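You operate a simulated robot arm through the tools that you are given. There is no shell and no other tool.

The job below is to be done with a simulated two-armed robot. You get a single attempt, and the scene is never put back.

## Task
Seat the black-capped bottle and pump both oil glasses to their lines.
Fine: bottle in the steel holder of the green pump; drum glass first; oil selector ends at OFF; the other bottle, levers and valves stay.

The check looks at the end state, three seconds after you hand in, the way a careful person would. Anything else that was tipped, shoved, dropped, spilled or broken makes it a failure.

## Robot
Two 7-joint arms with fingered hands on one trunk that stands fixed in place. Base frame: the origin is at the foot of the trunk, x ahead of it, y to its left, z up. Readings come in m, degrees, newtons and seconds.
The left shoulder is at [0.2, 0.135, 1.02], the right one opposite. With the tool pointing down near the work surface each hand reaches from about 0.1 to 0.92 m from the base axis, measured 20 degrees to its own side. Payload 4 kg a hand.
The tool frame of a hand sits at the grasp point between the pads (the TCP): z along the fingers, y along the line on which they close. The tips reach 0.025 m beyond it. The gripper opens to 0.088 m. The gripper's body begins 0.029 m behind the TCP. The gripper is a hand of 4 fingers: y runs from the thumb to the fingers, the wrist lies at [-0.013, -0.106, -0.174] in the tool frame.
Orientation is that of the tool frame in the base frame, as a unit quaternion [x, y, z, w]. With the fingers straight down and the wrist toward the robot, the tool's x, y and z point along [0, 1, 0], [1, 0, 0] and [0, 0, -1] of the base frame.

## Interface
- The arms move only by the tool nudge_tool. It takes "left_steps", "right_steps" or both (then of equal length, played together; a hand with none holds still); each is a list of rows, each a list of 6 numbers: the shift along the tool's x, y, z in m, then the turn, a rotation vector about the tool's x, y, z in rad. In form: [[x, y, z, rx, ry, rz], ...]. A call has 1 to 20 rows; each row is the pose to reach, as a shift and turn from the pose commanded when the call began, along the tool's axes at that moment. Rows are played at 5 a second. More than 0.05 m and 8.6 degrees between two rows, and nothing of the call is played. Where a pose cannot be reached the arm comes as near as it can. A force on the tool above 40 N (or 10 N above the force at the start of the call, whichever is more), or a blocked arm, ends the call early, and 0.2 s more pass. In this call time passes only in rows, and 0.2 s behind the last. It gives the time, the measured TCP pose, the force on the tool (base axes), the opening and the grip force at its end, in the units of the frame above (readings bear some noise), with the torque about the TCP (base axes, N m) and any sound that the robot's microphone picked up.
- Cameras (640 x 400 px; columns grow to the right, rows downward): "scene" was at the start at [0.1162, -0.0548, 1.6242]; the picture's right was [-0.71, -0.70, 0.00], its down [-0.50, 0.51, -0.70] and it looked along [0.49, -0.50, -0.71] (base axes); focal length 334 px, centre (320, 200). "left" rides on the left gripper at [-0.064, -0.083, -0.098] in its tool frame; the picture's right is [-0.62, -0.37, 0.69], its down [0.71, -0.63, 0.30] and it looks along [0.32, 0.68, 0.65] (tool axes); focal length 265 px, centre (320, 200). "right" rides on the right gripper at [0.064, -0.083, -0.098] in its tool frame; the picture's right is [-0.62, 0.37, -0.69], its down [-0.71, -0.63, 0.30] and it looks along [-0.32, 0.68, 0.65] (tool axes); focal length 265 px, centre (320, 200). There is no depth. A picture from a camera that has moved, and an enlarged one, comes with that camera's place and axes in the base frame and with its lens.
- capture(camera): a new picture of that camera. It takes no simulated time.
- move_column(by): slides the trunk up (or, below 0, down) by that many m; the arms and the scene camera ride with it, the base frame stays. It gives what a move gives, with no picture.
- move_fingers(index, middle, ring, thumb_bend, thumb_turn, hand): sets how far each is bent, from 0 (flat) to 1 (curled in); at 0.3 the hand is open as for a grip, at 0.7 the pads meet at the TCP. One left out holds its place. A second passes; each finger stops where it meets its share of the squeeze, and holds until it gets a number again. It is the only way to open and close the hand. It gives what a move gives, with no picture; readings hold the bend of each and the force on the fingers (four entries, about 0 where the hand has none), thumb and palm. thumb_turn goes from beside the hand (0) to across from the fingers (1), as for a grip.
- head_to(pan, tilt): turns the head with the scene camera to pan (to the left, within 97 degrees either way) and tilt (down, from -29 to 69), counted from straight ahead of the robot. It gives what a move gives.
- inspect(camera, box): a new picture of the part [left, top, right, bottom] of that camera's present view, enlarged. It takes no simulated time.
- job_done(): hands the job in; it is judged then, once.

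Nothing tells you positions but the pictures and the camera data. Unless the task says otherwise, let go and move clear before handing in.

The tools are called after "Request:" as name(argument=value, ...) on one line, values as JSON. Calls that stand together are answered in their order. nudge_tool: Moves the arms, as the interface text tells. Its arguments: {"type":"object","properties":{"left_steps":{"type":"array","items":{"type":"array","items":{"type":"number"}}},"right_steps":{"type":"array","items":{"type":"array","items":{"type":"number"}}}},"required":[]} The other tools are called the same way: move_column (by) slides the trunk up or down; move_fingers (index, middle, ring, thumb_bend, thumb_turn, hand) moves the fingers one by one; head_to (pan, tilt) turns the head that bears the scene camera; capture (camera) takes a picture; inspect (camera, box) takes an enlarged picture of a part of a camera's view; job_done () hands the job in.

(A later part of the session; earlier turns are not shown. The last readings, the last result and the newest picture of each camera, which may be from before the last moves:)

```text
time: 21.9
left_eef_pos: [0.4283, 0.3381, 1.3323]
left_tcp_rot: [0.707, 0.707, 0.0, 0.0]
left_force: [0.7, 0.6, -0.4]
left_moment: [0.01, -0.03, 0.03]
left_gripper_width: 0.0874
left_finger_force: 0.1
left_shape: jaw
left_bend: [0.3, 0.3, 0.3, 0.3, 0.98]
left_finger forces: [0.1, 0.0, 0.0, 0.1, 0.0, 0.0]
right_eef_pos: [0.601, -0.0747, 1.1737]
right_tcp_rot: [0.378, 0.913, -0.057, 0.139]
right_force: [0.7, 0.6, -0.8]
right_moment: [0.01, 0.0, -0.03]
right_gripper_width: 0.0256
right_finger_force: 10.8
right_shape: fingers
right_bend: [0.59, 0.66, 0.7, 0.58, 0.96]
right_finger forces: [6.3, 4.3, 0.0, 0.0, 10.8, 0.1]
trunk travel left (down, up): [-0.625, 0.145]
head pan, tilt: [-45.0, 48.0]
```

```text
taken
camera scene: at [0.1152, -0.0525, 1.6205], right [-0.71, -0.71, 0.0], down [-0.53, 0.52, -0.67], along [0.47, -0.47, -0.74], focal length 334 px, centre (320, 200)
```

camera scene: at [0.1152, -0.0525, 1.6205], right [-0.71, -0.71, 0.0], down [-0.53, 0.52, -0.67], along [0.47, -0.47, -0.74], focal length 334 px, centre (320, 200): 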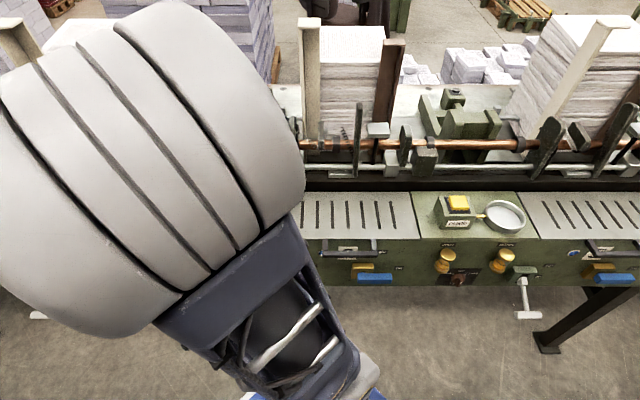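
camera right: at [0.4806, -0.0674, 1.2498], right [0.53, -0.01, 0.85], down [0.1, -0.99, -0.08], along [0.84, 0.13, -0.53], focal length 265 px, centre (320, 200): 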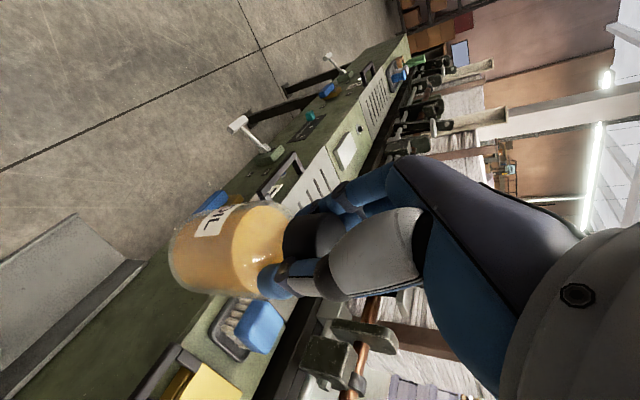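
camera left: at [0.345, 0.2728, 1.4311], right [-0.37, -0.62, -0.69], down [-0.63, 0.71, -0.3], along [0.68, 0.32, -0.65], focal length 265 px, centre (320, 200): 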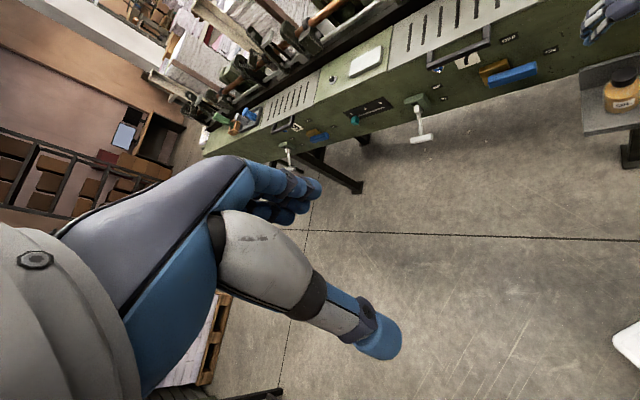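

I see the bottle held upright; the dish and pump are visible at the right of the scene picture. I'll carry the bottle along the console, turning the hand about the vertical, to a place above and just in front of the dish.

Request:
nudge_tool(right_steps=[[-0.0078, -0.0439, -0.002, 0.0387, 0, 0.125], [-0.0156, -0.0877, -0.004, 0.0773, 0, 0.25], [-0.0234, -0.1316, -0.006, 0.116, 0, 0.375], [-0.0312, -0.1754, -0.008, 0.1547, 0, 0.5], [-0.039, -0.2193, -0.01, 0.1934, 0, 0.625], [-0.0467, -0.2632, -0.0121, 0.232, 0, 0.75], [-0.0545, -0.307, -0.0141, 0.2707, 0, 0.875], [-0.0623, -0.3509, -0.0161, 0.3094, 0, 1.0], [-0.0701, -0.3947, -0.0181, 0.348, 0, 1.125], [-0.0779, -0.4386, -0.0201, 0.3867, 0, 1.25], [-0.0857, -0.4825, -0.0221, 0.4254, 0, 1.375], [-0.0935, -0.5263, -0.0241, 0.464, 0, 1.5], [-0.1013, -0.5702, -0.0261, 0.5027, 0, 1.625], [-0.1091, -0.614, -0.0281, 0.5414, 0, 1.75], [-0.1169, -0.6579, -0.0301, 0.58, 0, 1.875], [-0.1246, -0.7018, -0.0322, 0.6187, 0, 2.0], [-0.1324, -0.7456, -0.0342, 0.6574, 0, 2.125], [-0.1402, -0.7895, -0.0362, 0.696, 0, 2.25]])

Request:
capture(camera="right")

Request:
capture(camera="scene")

```text
time: 25.7
left_eef_pos: [0.4286, 0.3384, 1.3338]
left_tcp_rot: [0.706, 0.708, -0.001, 0.0]
left_force: [0.3, 1.0, 0.5]
left_moment: [-0.02, 0.0, 0.03]
left_gripper_width: 0.0878
left_finger_force: 0.0
left_shape: jaw
left_bend: [0.3, 0.3, 0.3, 0.3, 0.98]
left_finger forces: [0.0, 0.0, 0.0, 0.0, 0.1, 0.1]
right_eef_pos: [0.1307, -0.721, 1.2528]
right_tcp_rot: [0.989, 0.001, -0.15, 0.001]
right_force: [1.1, -0.1, -0.3]
right_moment: [-0.01, 0.0, 0.0]
right_gripper_width: 0.0251
right_finger_force: 10.6
right_shape: fingers
right_bend: [0.59, 0.66, 0.7, 0.59, 0.96]
right_finger forces: [7.1, 4.3, 0.0, 0.1, 10.5, 0.1]
trunk travel left (down, up): [-0.625, 0.145]
head pan, tilt: [-45.0, 48.0]
```

```text
taken
camera right: at [0.2224, -0.6361, 1.3281], right [-0.39, -0.37, 0.84], down [-0.77, 0.63, -0.08], along [-0.5, -0.68, -0.53], focal length 265 px, centre (320, 200)
```

right: 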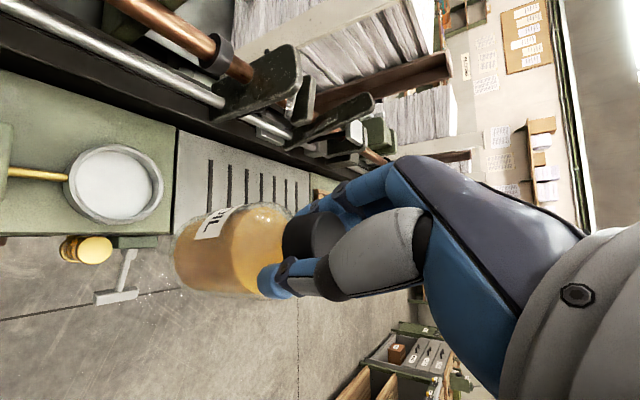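

```text
taken
camera scene: at [0.1152, -0.0521, 1.6205], right [-0.71, -0.71, 0.0], down [-0.53, 0.53, -0.67], along [0.47, -0.47, -0.74], focal length 334 px, centre (320, 200)
```

scene: 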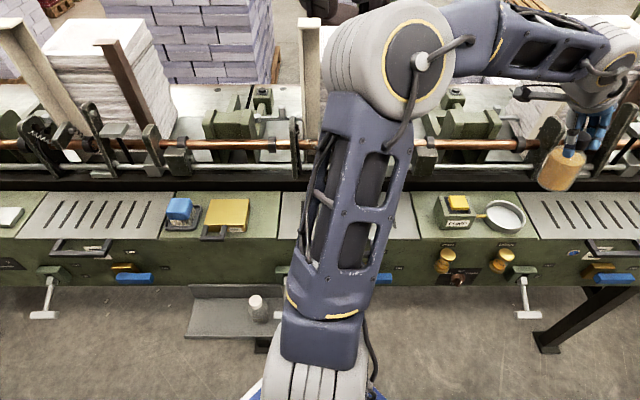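

The bottle hangs upright in front of the dish. I'll zoom into both views to measure the bottle against the dish.

Request:
inspect(camera="scene", box=[420, 90, 640, 290])

Request:
inspect(camera="right", box=[40, 100, 360, 340])

Request:
head_to(pan=-70, tilt=40)

Request:
capture(camera="scene")

Request:
inspect(camera="scene", box=[220, 100, 460, 300])

```text
2.00 times, centred on (530, 190) of scene
camera zoom: at [0.1152, -0.0521, 1.6205], right [-0.71, -0.71, 0.0], down [-0.53, 0.53, -0.67], along [0.47, -0.47, -0.74], focal length 668 px, centre (-100, 220)
```

zoom: 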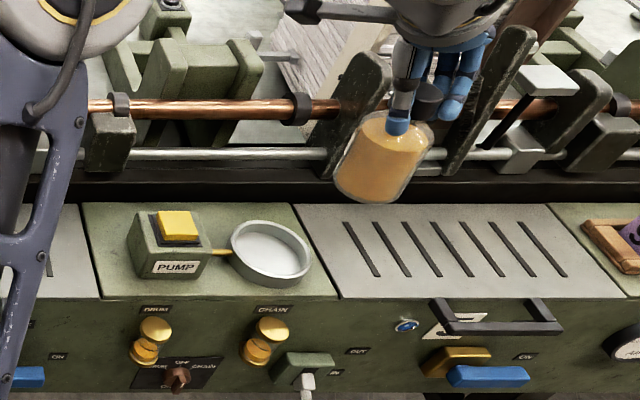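

```text
1.67 times, centred on (200, 220) of right
camera zoom: at [0.2224, -0.6361, 1.3281], right [-0.39, -0.37, 0.84], down [-0.77, 0.63, -0.08], along [-0.5, -0.68, -0.53], focal length 442 px, centre (520, 167)
```

zoom: 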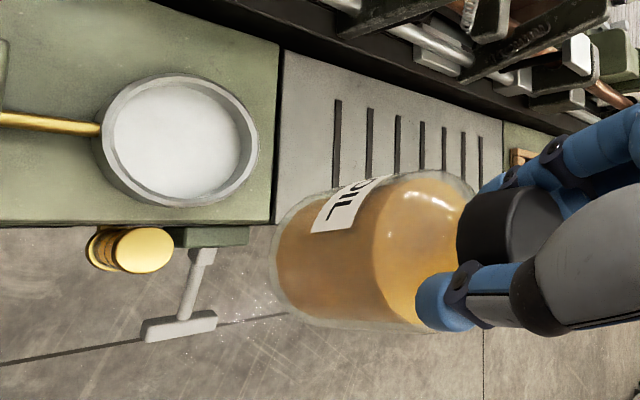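

```text
time: 26.6
left_eef_pos: [0.4283, 0.3383, 1.3347]
left_tcp_rot: [0.707, 0.707, -0.001, 0.001]
left_force: [-0.5, -0.2, 0.0]
left_moment: [0.02, 0.01, 0.03]
left_gripper_width: 0.0879
left_finger_force: 0.1
left_shape: jaw
left_bend: [0.3, 0.3, 0.3, 0.3, 0.98]
left_finger forces: [0.0, 0.1, 0.0, 0.0, 0.0, 0.0]
right_eef_pos: [0.1307, -0.72, 1.2528]
right_tcp_rot: [0.989, 0.001, -0.15, 0.0]
right_force: [-0.2, 0.2, -0.3]
right_moment: [-0.01, -0.01, 0.0]
right_gripper_width: 0.0253
right_finger_force: 11.1
right_shape: fingers
right_bend: [0.59, 0.66, 0.7, 0.59, 0.96]
right_finger forces: [7.2, 4.3, 0.0, 0.0, 10.4, 0.0]
trunk travel left (down, up): [-0.625, 0.145]
head pan, tilt: [-70.0, 40.0]
```

```text
taken
camera scene: at [0.0885, -0.0768, 1.6319], right [-0.94, -0.34, 0.0], down [-0.22, 0.6, -0.77], along [0.26, -0.72, -0.64], focal length 334 px, centre (320, 200)
```

scene: 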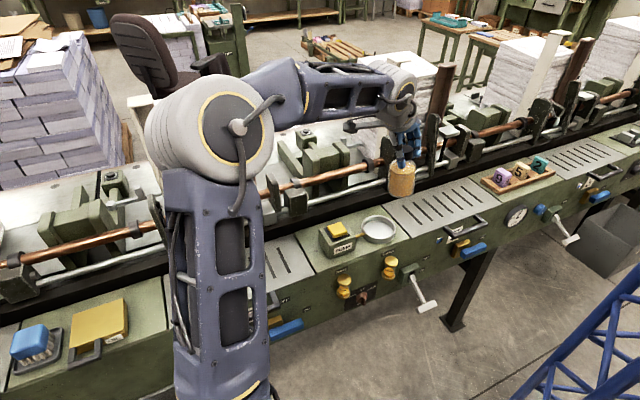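

```text
2.00 times, centred on (340, 200) of scene
camera zoom: at [0.0885, -0.0768, 1.6319], right [-0.94, -0.34, 0.0], down [-0.22, 0.6, -0.77], along [0.26, -0.72, -0.64], focal length 668 px, centre (280, 200)
```

zoom: 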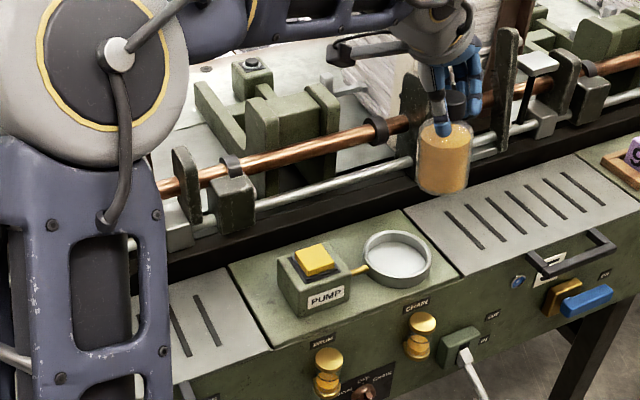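

I place the dish near (0.17, -0.774), rim at about z 0.96, and the bottle hangs 1 cm to the -x side of the TCP. I'll hover the bottle over the dish and measure again.

Request:
nudge_tool(right_steps=[[0.0225, 0.0275, -0.007, 0, 0, 0], [0.0449, 0.055, -0.0139, 0, 0, 0], [0.0567, 0.055, 0.0243, 0, 0, 0], [0.0686, 0.055, 0.0625, 0, 0, 0], [0.0804, 0.055, 0.1007, 0, 0, 0]])

Request:
inspect(camera="scene", box=[280, 120, 480, 280])

Request:
capture(camera="right")

```text
time: 27.8
left_eef_pos: [0.4285, 0.3386, 1.3328]
left_tcp_rot: [0.707, 0.707, 0.001, -0.001]
left_force: [-0.5, 0.1, -0.4]
left_moment: [0.0, 0.01, -0.03]
left_gripper_width: 0.0878
left_finger_force: 0.1
left_shape: jaw
left_bend: [0.3, 0.3, 0.3, 0.3, 0.98]
left_finger forces: [0.0, 0.1, 0.0, 0.0, 0.0, 0.1]
right_eef_pos: [0.1779, -0.775, 1.1308]
right_tcp_rot: [0.989, 0.001, -0.15, 0.0]
right_force: [-0.6, -0.6, -0.5]
right_moment: [0.0, -0.03, 0.0]
right_gripper_width: 0.0248
right_finger_force: 11.2
right_shape: fingers
right_bend: [0.59, 0.66, 0.7, 0.59, 0.96]
right_finger forces: [7.2, 4.4, 0.0, 0.0, 10.4, 0.1]
trunk travel left (down, up): [-0.625, 0.145]
head pan, tilt: [-70.0, 40.0]
```

```text
2.50 times, centred on (380, 200) of scene
camera zoom: at [0.0885, -0.0766, 1.632], right [-0.94, -0.34, 0.0], down [-0.22, 0.6, -0.77], along [0.26, -0.72, -0.64], focal length 835 px, centre (170, 200)
```

zoom: 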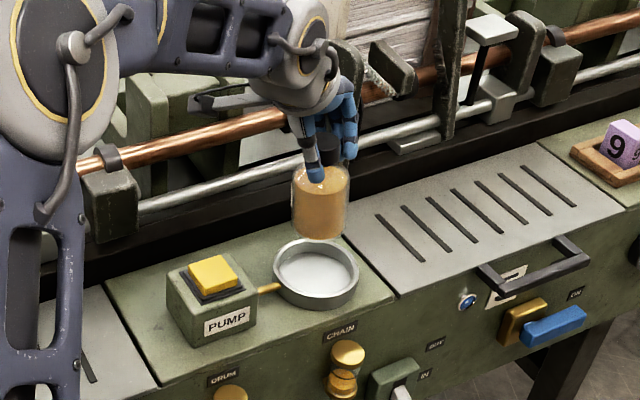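

```text
taken
camera right: at [0.2704, -0.6904, 1.2061], right [-0.39, -0.37, 0.85], down [-0.77, 0.63, -0.08], along [-0.5, -0.68, -0.53], focal length 265 px, centre (320, 200)
```

right: 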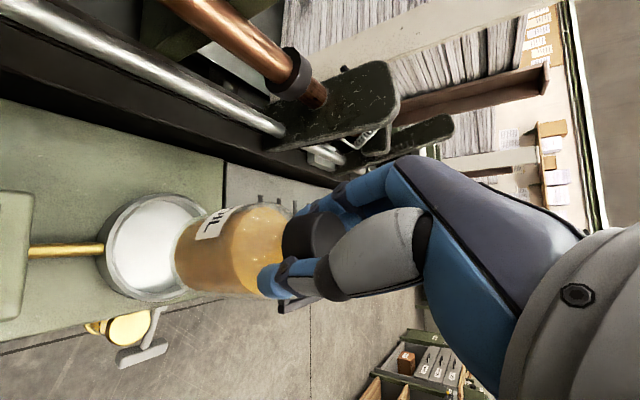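

The bottle hovers almost over the dish. I'll zoom in both cameras to refine.

Request:
inspect(camera="right", box=[60, 150, 300, 330])

Request:
inspect(camera="scene", box=[340, 160, 440, 250])

Request:
head_to(pan=-45, tilt=48)

Request:
inspect(camera="scene", box=[450, 150, 570, 240])

```text
2.22 times, centred on (180, 240) of right
camera zoom: at [0.2704, -0.6904, 1.2061], right [-0.39, -0.37, 0.85], down [-0.77, 0.63, -0.08], along [-0.5, -0.68, -0.53], focal length 590 px, centre (631, 111)
```

zoom: 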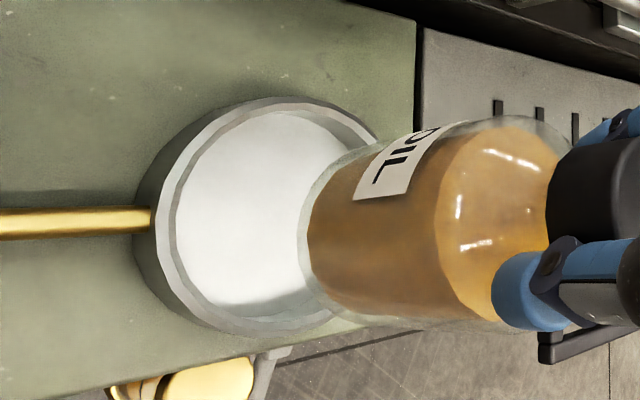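

```text
4.44 times, centred on (390, 205) of scene
camera zoom: at [0.0885, -0.0766, 1.632], right [-0.94, -0.34, 0.0], down [-0.22, 0.6, -0.77], along [0.26, -0.72, -0.64], focal length 1485 px, centre (9, 178)
```

zoom: 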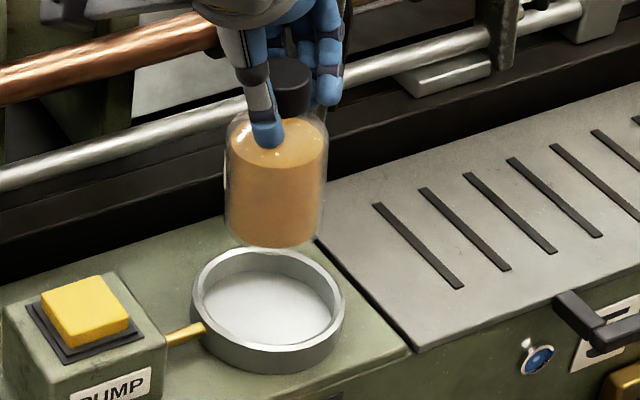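

```text
time: 28.7
left_eef_pos: [0.4284, 0.3389, 1.3338]
left_tcp_rot: [0.707, 0.707, 0.0, 0.001]
left_force: [0.4, 0.1, 0.0]
left_moment: [0.03, -0.02, -0.01]
left_gripper_width: 0.0877
left_finger_force: 0.0
left_shape: jaw
left_bend: [0.3, 0.3, 0.3, 0.3, 0.98]
left_finger forces: [0.0, 0.0, 0.0, 0.1, 0.1, 0.0]
right_eef_pos: [0.1785, -0.776, 1.1317]
right_tcp_rot: [0.989, 0.0, -0.15, 0.0]
right_force: [0.3, -0.5, -0.7]
right_moment: [-0.03, 0.01, 0.0]
right_gripper_width: 0.0247
right_finger_force: 10.8
right_shape: fingers
right_bend: [0.59, 0.66, 0.7, 0.59, 0.96]
right_finger forces: [7.3, 4.4, 0.0, 0.1, 10.5, 0.1]
trunk travel left (down, up): [-0.625, 0.145]
head pan, tilt: [-45.0, 48.0]
```

```text
4.44 times, centred on (510, 195) of scene
camera zoom: at [0.1151, -0.0527, 1.6205], right [-0.71, -0.71, 0.0], down [-0.53, 0.53, -0.67], along [0.47, -0.47, -0.74], focal length 1485 px, centre (-524, 222)
```

zoom: 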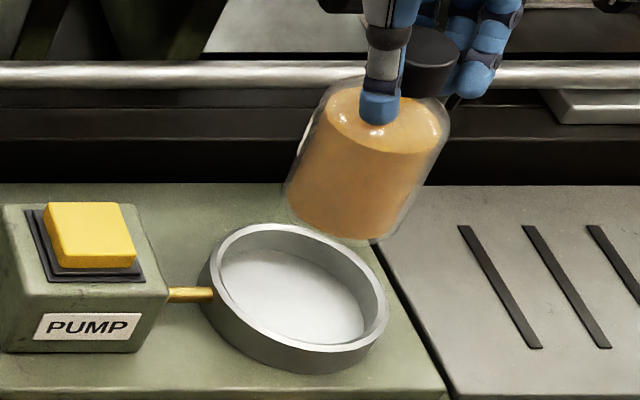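

Small correction of about (-3, -4) mm is needed. I'll lower the bottle until its base is just around the rim height, then check.

Request:
nudge_tool(right_steps=[[0.002, 0.004, 0.0204, 0, 0, 0], [0.0085, 0.004, 0.0396, 0, 0, 0], [0.0152, 0.004, 0.0591, 0, 0, 0]])

Request:
inspect(camera="scene", box=[450, 150, 570, 240])

Request:
inspect(camera="right", box=[60, 150, 300, 330])

Request:
head_to(pan=-70, tilt=40)

Request:
inspect(camera="scene", box=[340, 160, 440, 250])

```text
time: 29.5
left_eef_pos: [0.4285, 0.3377, 1.3325]
left_tcp_rot: [0.707, 0.707, 0.0, 0.0]
left_force: [0.2, -0.1, -0.3]
left_moment: [0.03, 0.02, 0.0]
left_gripper_width: 0.0876
left_finger_force: 0.0
left_shape: jaw
left_bend: [0.3, 0.3, 0.3, 0.3, 0.98]
left_finger forces: [0.1, 0.1, 0.1, 0.0, 0.0, 0.1]
right_eef_pos: [0.1755, -0.778, 1.0695]
right_tcp_rot: [0.989, 0.001, -0.15, 0.0]
right_force: [0.2, 0.1, -1.3]
right_moment: [0.02, 0.03, 0.0]
right_gripper_width: 0.0246
right_finger_force: 11.1
right_shape: fingers
right_bend: [0.59, 0.66, 0.7, 0.59, 0.96]
right_finger forces: [7.2, 4.4, 0.0, 0.1, 10.3, 0.0]
trunk travel left (down, up): [-0.625, 0.145]
head pan, tilt: [-45.0, 48.0]
```

```text
4.44 times, centred on (510, 195) of scene
camera zoom: at [0.1151, -0.0525, 1.6205], right [-0.71, -0.71, 0.0], down [-0.53, 0.53, -0.67], along [0.47, -0.47, -0.74], focal length 1485 px, centre (-524, 222)
```

zoom: 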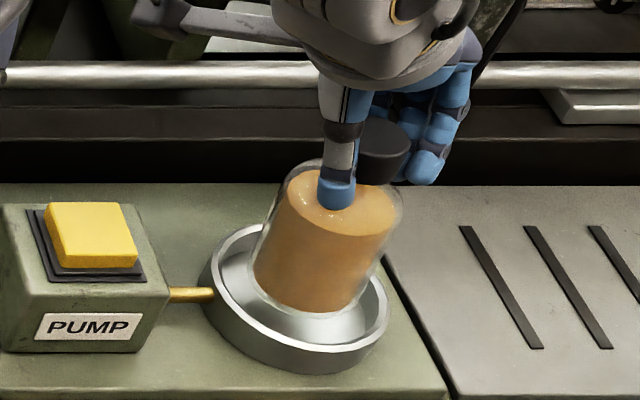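

```text
2.22 times, centred on (180, 240) of right
camera zoom: at [0.2671, -0.6933, 1.145], right [-0.39, -0.37, 0.85], down [-0.77, 0.63, -0.08], along [-0.5, -0.68, -0.53], focal length 590 px, centre (631, 111)
```

zoom: 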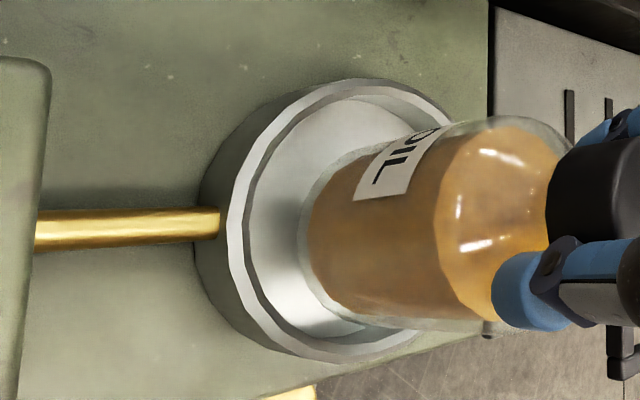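

```text
time: 30.4
left_eef_pos: [0.4295, 0.3391, 1.3335]
left_tcp_rot: [0.707, 0.707, 0.0, 0.0]
left_force: [-0.8, 0.2, 0.2]
left_moment: [0.0, -0.02, 0.02]
left_gripper_width: 0.0874
left_finger_force: 0.0
left_shape: jaw
left_bend: [0.3, 0.3, 0.3, 0.3, 0.98]
left_finger forces: [0.0, 0.1, 0.0, 0.0, 0.0, 0.0]
right_eef_pos: [0.174, -0.7789, 1.0691]
right_tcp_rot: [0.989, 0.001, -0.149, 0.0]
right_force: [0.3, -0.7, -0.9]
right_moment: [-0.01, -0.01, 0.02]
right_gripper_width: 0.0248
right_finger_force: 11.4
right_shape: fingers
right_bend: [0.59, 0.66, 0.7, 0.59, 0.96]
right_finger forces: [7.2, 4.4, 0.1, 0.0, 10.4, 0.0]
trunk travel left (down, up): [-0.625, 0.145]
head pan, tilt: [-70.0, 40.0]
```

```text
4.44 times, centred on (390, 205) of scene
camera zoom: at [0.0886, -0.0768, 1.6319], right [-0.94, -0.34, 0.0], down [-0.22, 0.6, -0.77], along [0.26, -0.72, -0.64], focal length 1485 px, centre (9, 178)
```

zoom: 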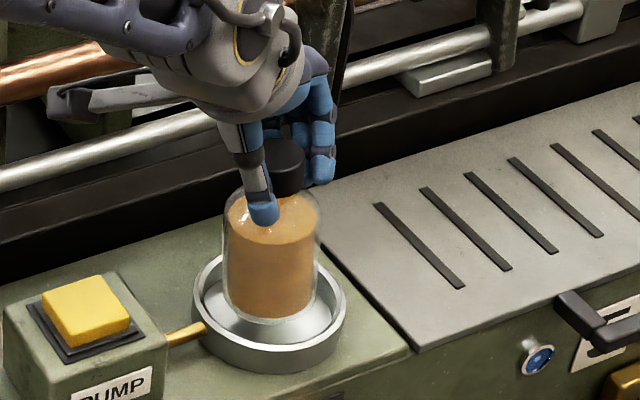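

The bottle is well centred over the dish. Lowering in small steps while watching the force.

Request:
nudge_tool(right_steps=[[0.003, 0, 0.0096, 0, 0, 0], [0.0059, 0, 0.0191, 0, 0, 0]])

Request:
inspect(camera="scene", box=[340, 160, 440, 250])

```text
time: 30.9
left_eef_pos: [0.4286, 0.3385, 1.3337]
left_tcp_rot: [0.708, 0.706, -0.001, 0.0]
left_force: [-0.7, -0.7, -0.3]
left_moment: [0.0, 0.0, 0.06]
left_gripper_width: 0.0877
left_finger_force: 0.0
left_shape: jaw
left_bend: [0.3, 0.3, 0.3, 0.3, 0.98]
left_finger forces: [0.1, 0.1, 0.0, 0.0, 0.0, 0.1]
right_eef_pos: [0.1753, -0.779, 1.0479]
right_tcp_rot: [0.989, 0.001, -0.151, 0.0]
right_force: [-0.1, 0.0, -1.0]
right_moment: [0.0, 0.0, 0.02]
right_gripper_width: 0.0248
right_finger_force: 11.8
right_shape: fingers
right_bend: [0.59, 0.66, 0.7, 0.59, 0.96]
right_finger forces: [7.1, 4.4, 0.0, 0.1, 10.4, 0.0]
trunk travel left (down, up): [-0.625, 0.145]
head pan, tilt: [-70.0, 40.0]
```

```text
4.44 times, centred on (390, 205) of scene
camera zoom: at [0.0885, -0.0768, 1.6319], right [-0.94, -0.34, 0.0], down [-0.22, 0.6, -0.77], along [0.26, -0.72, -0.64], focal length 1485 px, centre (9, 178)
```

zoom: 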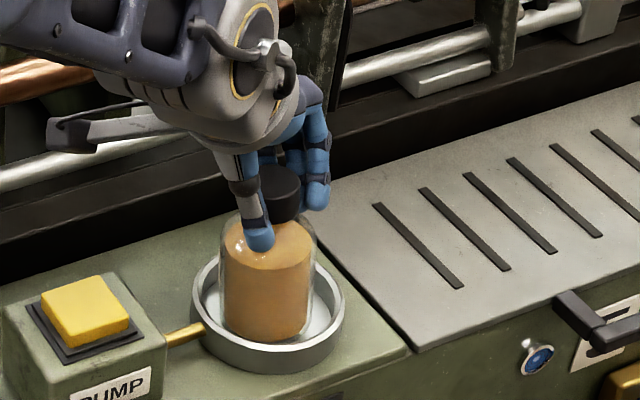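

Request:
nudge_tool(right_steps=[[0.0012, 0, 0.0038, 0, 0, 0], [0.0024, 0, 0.0076, 0, 0, 0]])

Request:
nudge_tool(right_steps=[[0.0009, 0, 0.0029, 0, 0, 0], [0.0012, 0, 0.0038, 0, 0, 0]])

```text
time: 31.6
left_eef_pos: [0.429, 0.3387, 1.3343]
left_tcp_rot: [0.707, 0.707, 0.0, 0.001]
left_force: [-0.2, 1.1, 0.4]
left_moment: [0.01, 0.0, -0.03]
left_gripper_width: 0.0875
left_finger_force: 0.0
left_shape: jaw
left_bend: [0.3, 0.3, 0.3, 0.3, 0.98]
left_finger forces: [0.1, 0.0, 0.0, 0.0, 0.0, 0.1]
right_eef_pos: [0.1727, -0.7793, 1.045]
right_tcp_rot: [0.989, -0.001, -0.15, 0.004]
right_force: [-5.2, 1.3, 20.1]
right_moment: [-0.07, 0.13, -0.03]
right_gripper_width: 0.0251
right_finger_force: 17.8
right_shape: fingers
right_bend: [0.6, 0.66, 0.7, 0.59, 0.98]
right_finger forces: [12.5, 8.9, 0.0, 0.1, 13.9, 0.1]
trunk travel left (down, up): [-0.625, 0.145]
head pan, tilt: [-70.0, 40.0]
```

```text
time: 32.2
left_eef_pos: [0.4287, 0.3385, 1.3336]
left_tcp_rot: [0.706, 0.708, -0.001, 0.0]
left_force: [-0.4, 0.2, 0.1]
left_moment: [0.0, -0.01, -0.01]
left_gripper_width: 0.0873
left_finger_force: 0.1
left_shape: jaw
left_bend: [0.3, 0.3, 0.3, 0.3, 0.98]
left_finger forces: [0.2, 0.0, 0.0, 0.0, 0.1, 0.1]
right_eef_pos: [0.1733, -0.7812, 1.0441]
right_tcp_rot: [0.989, -0.002, -0.15, 0.008]
right_force: [-2.5, 1.0, 11.6]
right_moment: [-0.09, 0.0, 0.01]
right_gripper_width: 0.0256
right_finger_force: 15.2
right_shape: fingers
right_bend: [0.61, 0.66, 0.7, 0.59, 0.97]
right_finger forces: [12.0, 5.4, 0.0, 0.0, 13.4, 0.1]
trunk travel left (down, up): [-0.625, 0.145]
head pan, tilt: [-70.0, 40.0]
stopped in row 2 (right hand): the force on the tool passed its limit at 41 N (the readings are from after the stop); the commanded pose is now the measured one
```

The bottle touched the dish floor at about z 1.045 (contact force now down to ~12 N). Checking that it sits level before releasing.

Request:
inspect(camera="scene", box=[340, 160, 440, 250])

Request:
inspect(camera="right", box=[60, 150, 300, 330])

```text
4.44 times, centred on (390, 205) of scene
camera zoom: at [0.0883, -0.0761, 1.6315], right [-0.94, -0.34, 0.0], down [-0.22, 0.6, -0.77], along [0.26, -0.72, -0.64], focal length 1485 px, centre (9, 178)
```

zoom: 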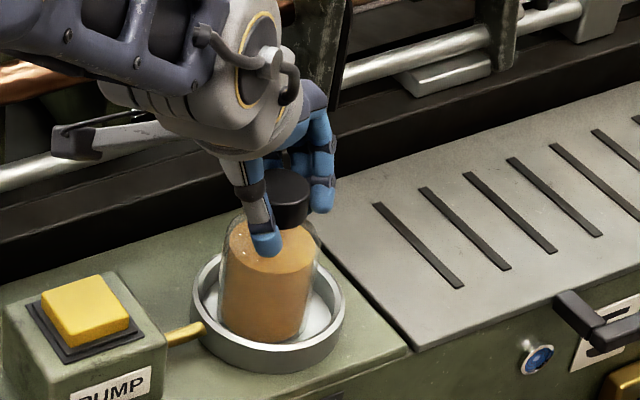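

```text
2.22 times, centred on (180, 240) of right
camera zoom: at [0.2645, -0.6958, 1.1181], right [-0.39, -0.35, 0.85], down [-0.77, 0.63, -0.09], along [-0.5, -0.69, -0.52], focal length 590 px, centre (631, 111)
```

zoom: 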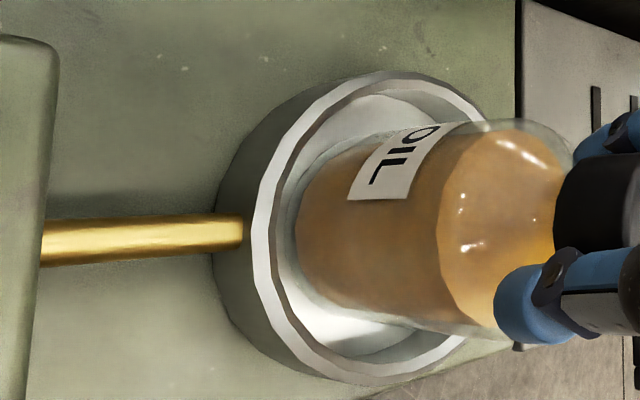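

The bottle leans a few degrees towards the far right; I'll shift the cap back a little and unload before releasing.

Request:
nudge_tool(right_steps=[[0.0027, -0.001, -0.0014, 0, 0, 0], [0.0054, -0.002, -0.0027, 0, 0, 0]])

Request:
inspect(camera="scene", box=[340, 160, 440, 250])

```text
time: 32.8
left_eef_pos: [0.428, 0.3383, 1.3334]
left_tcp_rot: [0.708, 0.707, 0.0, 0.0]
left_force: [0.3, 0.0, -0.5]
left_moment: [-0.03, 0.02, 0.02]
left_gripper_width: 0.0878
left_finger_force: 0.1
left_shape: jaw
left_bend: [0.3, 0.3, 0.3, 0.3, 0.98]
left_finger forces: [0.1, 0.0, 0.1, 0.1, 0.1, 0.0]
right_eef_pos: [0.1781, -0.7793, 1.0433]
right_tcp_rot: [0.988, 0.0, -0.151, 0.007]
right_force: [-4.3, -1.1, 16.5]
right_moment: [-0.2, 0.11, -0.01]
right_gripper_width: 0.0254
right_finger_force: 16.9
right_shape: fingers
right_bend: [0.6, 0.66, 0.7, 0.59, 0.97]
right_finger forces: [13.6, 8.1, 0.1, 0.1, 12.2, 0.0]
trunk travel left (down, up): [-0.625, 0.145]
head pan, tilt: [-70.0, 40.0]
```

```text
4.44 times, centred on (390, 205) of scene
camera zoom: at [0.0882, -0.0764, 1.632], right [-0.94, -0.34, 0.0], down [-0.22, 0.6, -0.77], along [0.26, -0.72, -0.64], focal length 1485 px, centre (9, 178)
```

zoom: 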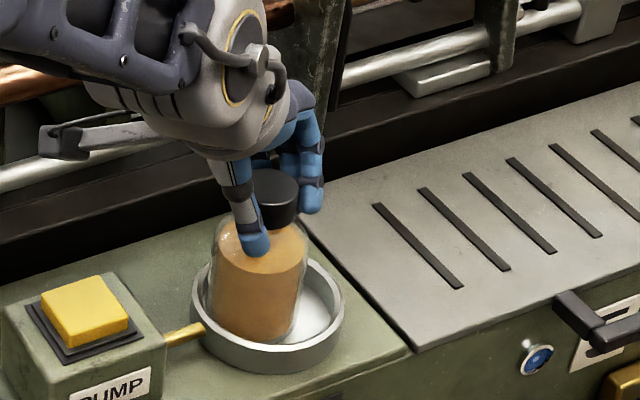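

The bottle is upright, but sits a bit left in the dish. I'll unload slightly and centre it.

Request:
nudge_tool(right_steps=[[-0.0006, 0, -0.0019, 0, 0, 0], [-0.0048, 0.0013, -0.0007, 0, 0, 0]])

Request:
inspect(camera="scene", box=[340, 160, 440, 250])

```text
time: 33.4
left_eef_pos: [0.4282, 0.3379, 1.3334]
left_tcp_rot: [0.707, 0.707, -0.001, 0.0]
left_force: [-0.1, -0.5, -0.5]
left_moment: [-0.01, -0.01, -0.03]
left_gripper_width: 0.0879
left_finger_force: 0.1
left_shape: jaw
left_bend: [0.3, 0.3, 0.3, 0.3, 0.98]
left_finger forces: [0.0, 0.0, 0.0, 0.1, 0.1, 0.0]
right_eef_pos: [0.1756, -0.7785, 1.0446]
right_tcp_rot: [0.989, 0.0, -0.15, 0.004]
right_force: [3.9, 0.7, 11.2]
right_moment: [-0.1, -0.1, 0.02]
right_gripper_width: 0.0256
right_finger_force: 15.1
right_shape: fingers
right_bend: [0.6, 0.66, 0.7, 0.59, 0.97]
right_finger forces: [13.0, 4.1, 0.1, 0.0, 13.4, 0.0]
trunk travel left (down, up): [-0.625, 0.145]
head pan, tilt: [-70.0, 40.0]
```

```text
4.44 times, centred on (390, 205) of scene
camera zoom: at [0.0886, -0.0764, 1.6319], right [-0.94, -0.34, 0.0], down [-0.22, 0.6, -0.77], along [0.26, -0.72, -0.64], focal length 1485 px, centre (9, 178)
```

zoom: 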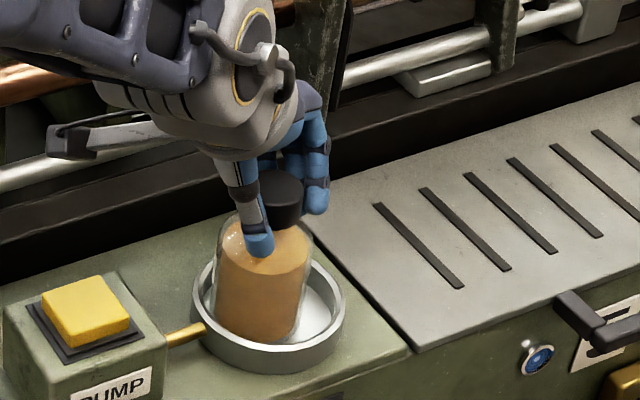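

Bottle is seated inside the rim and upright. Releasing gently.

Request:
move_fingers(hand="right", index=0.42, middle=0.42, ring=0.42, thumb_bend=0.42)

Request:
inspect(camera="scene", box=[340, 160, 440, 250])

Request:
capture(camera="right")

```text
time: 34.4
left_eef_pos: [0.4293, 0.3382, 1.3341]
left_tcp_rot: [0.707, 0.707, 0.0, -0.001]
left_force: [-0.2, 0.1, -0.7]
left_moment: [0.01, 0.0, 0.01]
left_gripper_width: 0.0875
left_finger_force: 0.0
left_shape: jaw
left_bend: [0.3, 0.3, 0.3, 0.3, 0.98]
left_finger forces: [0.1, 0.1, 0.1, 0.1, 0.0, 0.0]
right_eef_pos: [0.173, -0.7788, 1.045]
right_tcp_rot: [0.989, -0.001, -0.15, 0.005]
right_force: [0.8, -0.2, -1.4]
right_moment: [0.02, 0.05, 0.01]
right_gripper_width: 0.0588
right_finger_force: 0.0
right_shape: fingers
right_bend: [0.42, 0.42, 0.42, 0.42, 0.97]
right_finger forces: [0.0, 0.0, 0.0, 0.1, 0.1, 0.0]
trunk travel left (down, up): [-0.625, 0.145]
head pan, tilt: [-70.0, 40.0]
```

```text
4.44 times, centred on (390, 205) of scene
camera zoom: at [0.0885, -0.0768, 1.6319], right [-0.94, -0.34, 0.0], down [-0.22, 0.6, -0.77], along [0.26, -0.72, -0.64], focal length 1485 px, centre (9, 178)
```

zoom: 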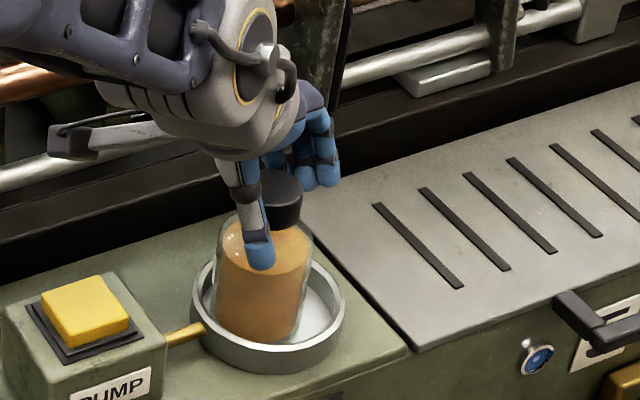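

```text
taken
camera right: at [0.2662, -0.6945, 1.1192], right [-0.39, -0.36, 0.85], down [-0.77, 0.63, -0.08], along [-0.5, -0.69, -0.52], focal length 265 px, centre (320, 200)
```

right: 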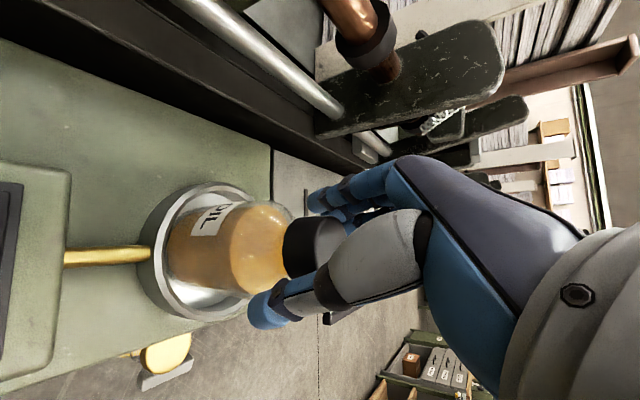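

Fingers are free of the cap. Opening fully, then rising straight up.

Request:
move_fingers(hand="right", index=0.3, middle=0.3, ring=0.3, thumb_bend=0.3)

Request:
nudge_tool(right_steps=[[-0.006, 0, -0.019, 0, 0, 0], [-0.0177, 0, -0.0573, 0, 0, 0], [-0.0296, 0, -0.0955, 0, 0, 0], [-0.0443, 0, -0.1433, 0, 0, 0], [-0.0561, 0, -0.1815, 0, 0, 0]])

Request:
capture(camera="scene")

Request:
inspect(camera="scene", box=[300, 160, 440, 310])

Request:
capture(camera="right")

```text
time: 35.4
left_eef_pos: [0.4292, 0.3382, 1.3334]
left_tcp_rot: [0.707, 0.707, 0.0, 0.0]
left_force: [0.8, 0.1, -0.2]
left_moment: [0.01, 0.05, 0.0]
left_gripper_width: 0.0875
left_finger_force: 0.1
left_shape: jaw
left_bend: [0.3, 0.3, 0.3, 0.3, 0.98]
left_finger forces: [0.0, 0.0, 0.0, 0.0, 0.0, 0.0]
right_eef_pos: [0.1745, -0.7792, 1.044]
right_tcp_rot: [0.989, -0.001, -0.15, 0.005]
right_force: [-0.2, -0.4, 0.0]
right_moment: [0.01, 0.0, 0.01]
right_gripper_width: 0.0844
right_finger_force: 0.1
right_shape: fingers
right_bend: [0.3, 0.3, 0.3, 0.3, 0.97]
right_finger forces: [0.0, 0.0, 0.0, 0.0, 0.0, 0.1]
trunk travel left (down, up): [-0.625, 0.145]
head pan, tilt: [-70.0, 40.0]
```

```text
time: 36.6
left_eef_pos: [0.4289, 0.3373, 1.3341]
left_tcp_rot: [0.707, 0.707, 0.0, 0.0]
left_force: [0.0, -0.2, -0.5]
left_moment: [0.0, 0.01, -0.01]
left_gripper_width: 0.0875
left_finger_force: 0.0
left_shape: jaw
left_bend: [0.3, 0.3, 0.3, 0.3, 0.98]
left_finger forces: [0.0, 0.1, 0.1, 0.0, 0.0, 0.0]
right_eef_pos: [0.1754, -0.7772, 1.2366]
right_tcp_rot: [0.989, -0.001, -0.151, 0.005]
right_force: [-0.5, -0.1, 0.6]
right_moment: [0.01, 0.01, -0.02]
right_gripper_width: 0.0844
right_finger_force: 0.0
right_shape: fingers
right_bend: [0.3, 0.3, 0.3, 0.3, 0.97]
right_finger forces: [0.0, 0.0, 0.0, 0.0, 0.0, 0.1]
trunk travel left (down, up): [-0.625, 0.145]
head pan, tilt: [-70.0, 40.0]
```

```text
taken
camera scene: at [0.0886, -0.077, 1.6319], right [-0.94, -0.34, 0.0], down [-0.22, 0.6, -0.77], along [0.26, -0.72, -0.64], focal length 334 px, centre (320, 200)
```

scene: 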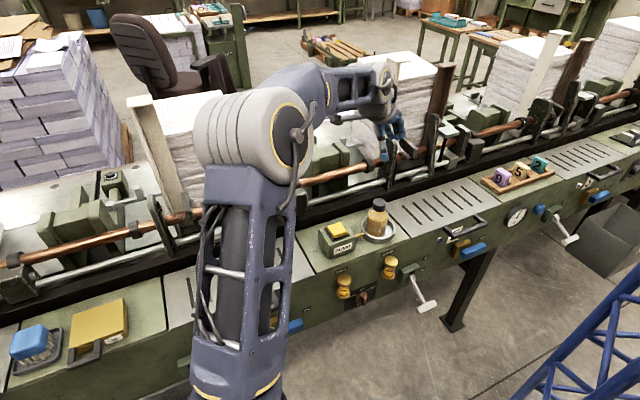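

```text
2.67 times, centred on (370, 235) of scene
camera zoom: at [0.0886, -0.077, 1.6319], right [-0.94, -0.34, 0.0], down [-0.22, 0.6, -0.77], along [0.26, -0.72, -0.64], focal length 891 px, centre (187, 107)
```

zoom: 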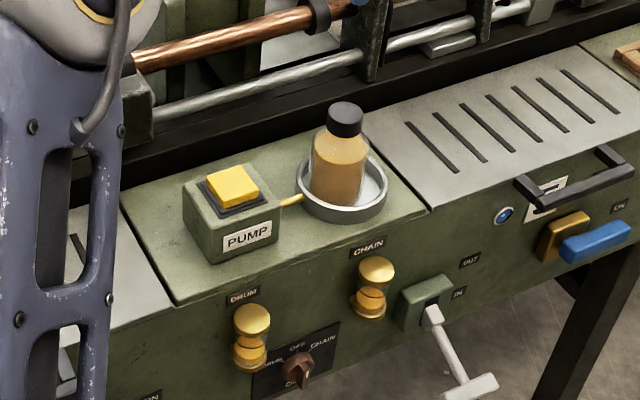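

```text
taken
camera right: at [0.2667, -0.6928, 1.3101], right [-0.39, -0.36, 0.85], down [-0.77, 0.63, -0.08], along [-0.5, -0.69, -0.52], focal length 265 px, centre (320, 200)
```

right: 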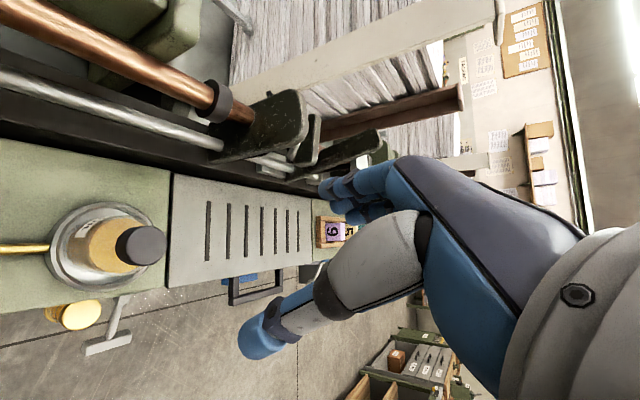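

The bottle stands in the steel holder. Now a close look at the selector and glasses.

Request:
inspect(camera="scene", box=[325, 250, 415, 310])

Request:
head_to(pan=-65, tilt=55)

Request:
capture(camera="scene")

```text
6.67 times, centred on (370, 280) of scene
camera zoom: at [0.0886, -0.077, 1.6319], right [-0.94, -0.34, 0.0], down [-0.22, 0.6, -0.77], along [0.26, -0.72, -0.64], focal length 2228 px, centre (-13, -333)
```

zoom: 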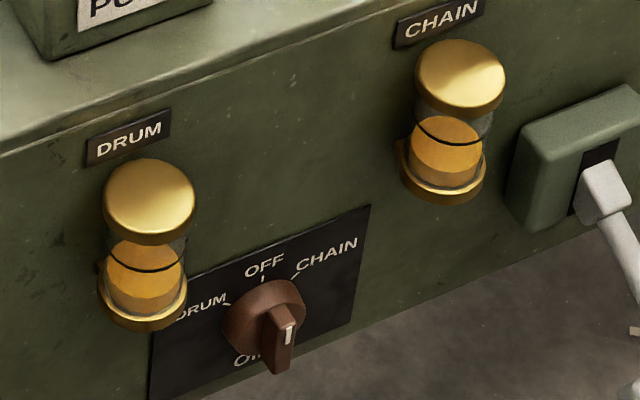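

```text
time: 37.4
left_eef_pos: [0.4289, 0.3376, 1.3342]
left_tcp_rot: [0.707, 0.707, -0.001, -0.001]
left_force: [0.2, -0.3, 0.7]
left_moment: [0.0, 0.02, 0.03]
left_gripper_width: 0.0874
left_finger_force: 0.1
left_shape: jaw
left_bend: [0.3, 0.3, 0.3, 0.3, 0.98]
left_finger forces: [0.1, 0.1, 0.1, 0.0, 0.0, 0.0]
right_eef_pos: [0.1744, -0.7778, 1.235]
right_tcp_rot: [0.989, -0.001, -0.15, 0.005]
right_force: [-0.5, 0.2, 0.0]
right_moment: [0.01, -0.04, 0.0]
right_gripper_width: 0.0845
right_finger_force: 0.1
right_shape: fingers
right_bend: [0.3, 0.3, 0.3, 0.3, 0.97]
right_finger forces: [0.1, 0.0, 0.0, 0.0, 0.0, 0.0]
trunk travel left (down, up): [-0.625, 0.145]
head pan, tilt: [-65.0, 55.0]
```

```text
taken
camera scene: at [0.0899, -0.0623, 1.6113], right [-0.91, -0.42, 0.0], down [-0.35, 0.74, -0.57], along [0.24, -0.52, -0.82], focal length 334 px, centre (320, 200)
```

scene: 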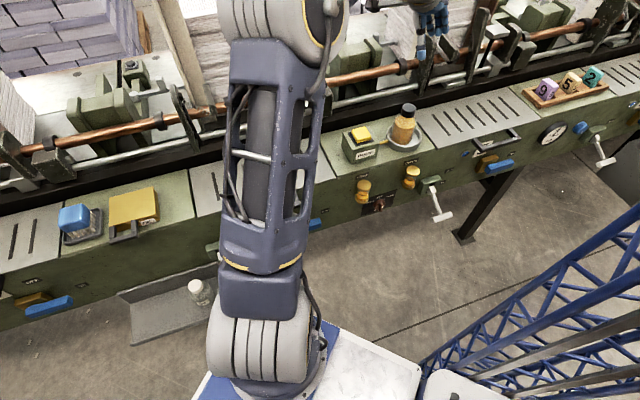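

The glasses have a black line, with oil close to it; I need a closer, more level view. I'll swing the right hand back from the console to bring its camera in front of the panel.

Request:
nudge_tool(right_steps=[[-0.013, -0.034, 0.004, 0, 0.1, 0], [-0.026, -0.067, 0.008, 0, 0.2, 0], [-0.038, -0.1, 0.0118, 0, 0.298, 0]])

Request:
nudge_tool(right_steps=[[-0.0125, -0.023, 0.0225, 0, 0, -0.131], [-0.025, -0.046, 0.045, 0, 0, -0.262], [-0.0375, -0.069, 0.0675, 0, 0, -0.393], [-0.05, -0.092, 0.09, 0, 0, -0.524], [-0.0625, -0.115, 0.1125, 0, 0, -0.654], [-0.075, -0.138, 0.135, 0, 0, -0.785]])

Request:
capture(camera="right")

Request:
capture(camera="scene")

```text
time: 38.2
left_eef_pos: [0.4287, 0.339, 1.3343]
left_tcp_rot: [0.707, 0.707, 0.0, 0.0]
left_force: [-0.9, -0.3, 0.2]
left_moment: [0.02, 0.03, -0.01]
left_gripper_width: 0.0879
left_finger_force: 0.0
left_shape: jaw
left_bend: [0.3, 0.3, 0.3, 0.3, 0.98]
left_finger forces: [0.1, 0.1, 0.0, 0.0, 0.0, 0.0]
right_eef_pos: [0.1361, -0.6782, 1.2344]
right_tcp_rot: [1.0, 0.0, -0.002, 0.005]
right_force: [0.7, 0.5, 0.2]
right_moment: [0.01, -0.01, 0.02]
right_gripper_width: 0.0844
right_finger_force: 0.1
right_shape: fingers
right_bend: [0.3, 0.3, 0.3, 0.3, 0.97]
right_finger forces: [0.0, 0.0, 0.0, 0.0, 0.0, 0.1]
trunk travel left (down, up): [-0.625, 0.145]
head pan, tilt: [-65.0, 55.0]
```

```text
time: 39.6
left_eef_pos: [0.428, 0.3387, 1.3346]
left_tcp_rot: [0.707, 0.708, 0.0, 0.0]
left_force: [0.1, -0.5, 0.2]
left_moment: [-0.02, -0.03, -0.02]
left_gripper_width: 0.0876
left_finger_force: 0.0
left_shape: jaw
left_bend: [0.3, 0.3, 0.3, 0.3, 0.98]
left_finger forces: [0.0, 0.2, 0.0, 0.1, 0.0, 0.0]
right_eef_pos: [0.0604, -0.5393, 1.0969]
right_tcp_rot: [0.923, 0.384, -0.004, 0.004]
right_force: [-1.2, -0.3, -0.6]
right_moment: [-0.05, 0.03, -0.01]
right_gripper_width: 0.0847
right_finger_force: 0.2
right_shape: fingers
right_bend: [0.3, 0.3, 0.3, 0.3, 0.97]
right_finger forces: [0.0, 0.0, 0.1, 0.1, 0.0, 0.1]
trunk travel left (down, up): [-0.625, 0.145]
head pan, tilt: [-65.0, 55.0]
```

```text
taken
camera right: at [0.0489, -0.4331, 1.1948], right [-0.17, -0.69, 0.7], down [-0.95, -0.06, -0.3], along [0.25, -0.72, -0.65], focal length 265 px, centre (320, 200)
```

right: 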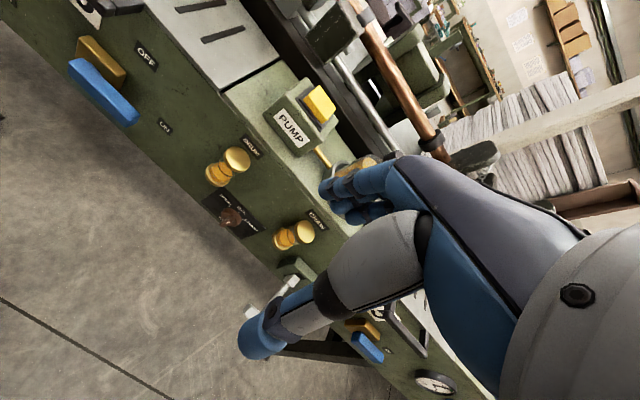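

```text
taken
camera scene: at [0.0901, -0.0621, 1.6113], right [-0.91, -0.42, 0.0], down [-0.35, 0.74, -0.57], along [0.24, -0.52, -0.82], focal length 334 px, centre (320, 200)
```

scene: 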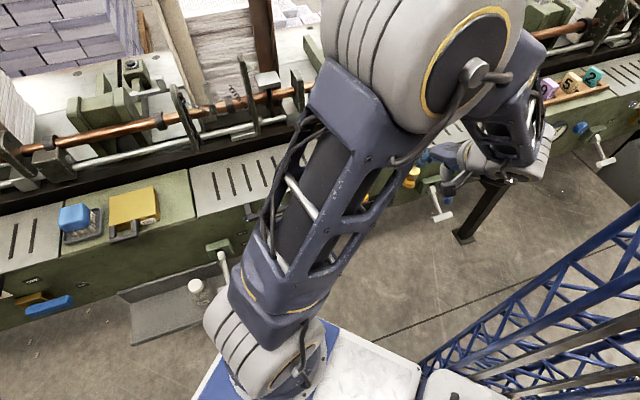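

Good view. Zooming in on the selector and glasses.

Request:
inspect(camera="right", box=[180, 120, 330, 270])

Request:
inspect(camera="right", box=[195, 180, 265, 245])

```text
2.67 times, centred on (255, 195) of right
camera zoom: at [0.0489, -0.4331, 1.1948], right [-0.17, -0.69, 0.7], down [-0.95, -0.06, -0.3], along [0.25, -0.72, -0.65], focal length 708 px, centre (493, 213)
```

zoom: 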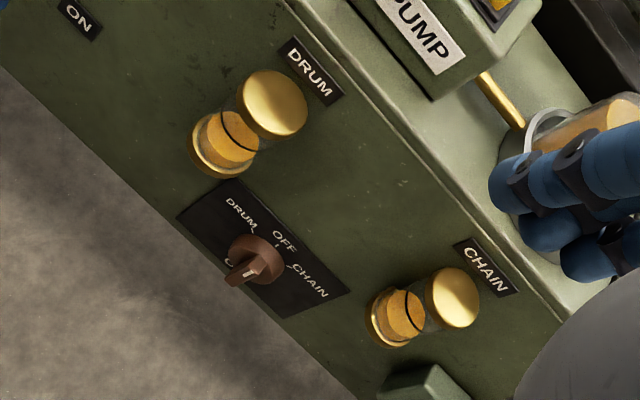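

```text
6.15 times, centred on (230, 212) of right
camera zoom: at [0.0489, -0.4331, 1.1948], right [-0.17, -0.69, 0.7], down [-0.95, -0.06, -0.3], along [0.25, -0.72, -0.65], focal length 1633 px, centre (874, 123)
```

zoom: 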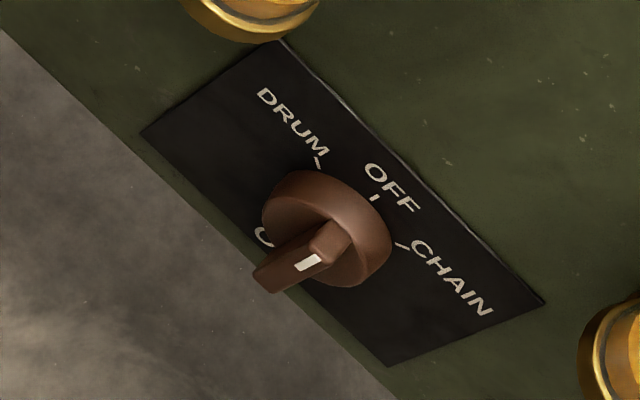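

The selector fin stands vertical (at OFF), knob at about (0.168, -0.668, 0.765); DRUM tick is up-left, CHAIN up-right. I'll turn the hand to point horizontally at the panel with the closing line horizontal, in free space first.

Request:
nudge_tool(right_steps=[[0, 0, 0, -0.0806, 0.0806, 0.0806], [0, 0, 0, -0.1612, 0.1612, 0.1612], [0, 0, 0, -0.2418, 0.2418, 0.2418], [0, 0, 0, -0.3224, 0.3224, 0.3224], [0, 0, 0, -0.403, 0.403, 0.403], [0, 0, 0, -0.4836, 0.4836, 0.4836], [0, 0, 0, -0.5642, 0.5642, 0.5642], [0, 0, 0, -0.6448, 0.6448, 0.6448], [0, 0, 0, -0.7254, 0.7254, 0.7254], [0, 0, 0, -0.806, 0.806, 0.806], [0, 0, 0, -0.8866, 0.8866, 0.8866], [0, 0, 0, -0.9672, 0.9672, 0.9672], [0, 0, 0, -1.0478, 1.0478, 1.0478], [0, 0, 0, -1.1284, 1.1284, 1.1284], [0, 0, 0, -1.209, 1.209, 1.209]])

Request:
capture(camera="right")

Request:
capture(camera="scene")

```text
time: 42.8
left_eef_pos: [0.4286, 0.3382, 1.3346]
left_tcp_rot: [0.707, 0.707, 0.0, 0.0]
left_force: [0.3, -0.7, -0.6]
left_moment: [0.03, -0.02, 0.0]
left_gripper_width: 0.0877
left_finger_force: 0.1
left_shape: jaw
left_bend: [0.3, 0.3, 0.3, 0.3, 0.98]
left_finger forces: [0.1, 0.0, 0.0, 0.0, 0.1, 0.0]
right_eef_pos: [0.058, -0.541, 1.098]
right_tcp_rot: [0.652, -0.267, 0.654, 0.275]
right_force: [-0.1, 0.1, -0.7]
right_moment: [0.01, 0.02, 0.01]
right_gripper_width: 0.0845
right_finger_force: 0.0
right_shape: fingers
right_bend: [0.3, 0.3, 0.3, 0.3, 0.97]
right_finger forces: [0.0, 0.1, 0.0, 0.0, 0.0, 0.1]
trunk travel left (down, up): [-0.625, 0.145]
head pan, tilt: [-65.0, 55.0]
```

```text
taken
camera right: at [0.05, -0.4109, 1.1618], right [-0.75, 0.22, -0.62], down [0.66, 0.22, -0.72], along [-0.02, -0.95, -0.31], focal length 265 px, centre (320, 200)
```

right: 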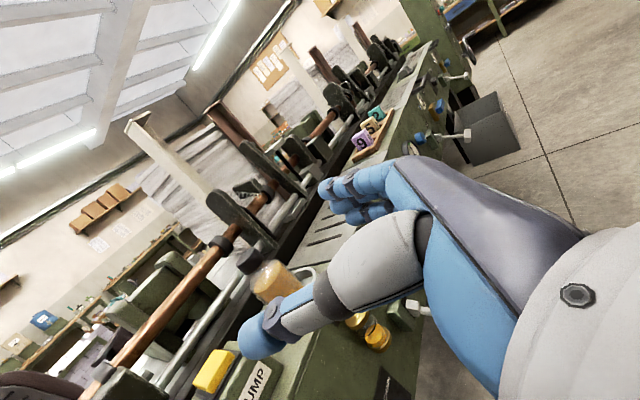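

```text
taken
camera scene: at [0.0898, -0.0622, 1.6113], right [-0.91, -0.42, 0.0], down [-0.35, 0.74, -0.57], along [0.24, -0.52, -0.82], focal length 334 px, centre (320, 200)
```

scene: 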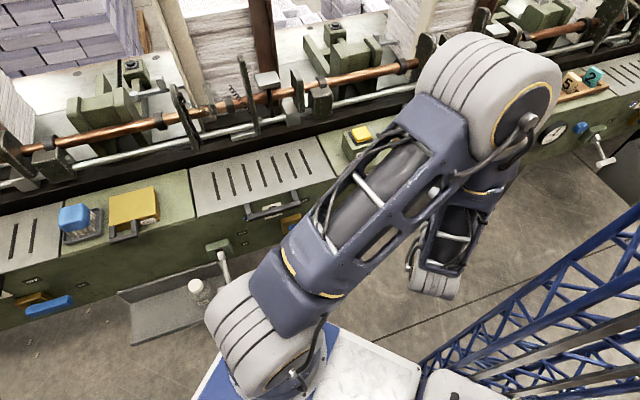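

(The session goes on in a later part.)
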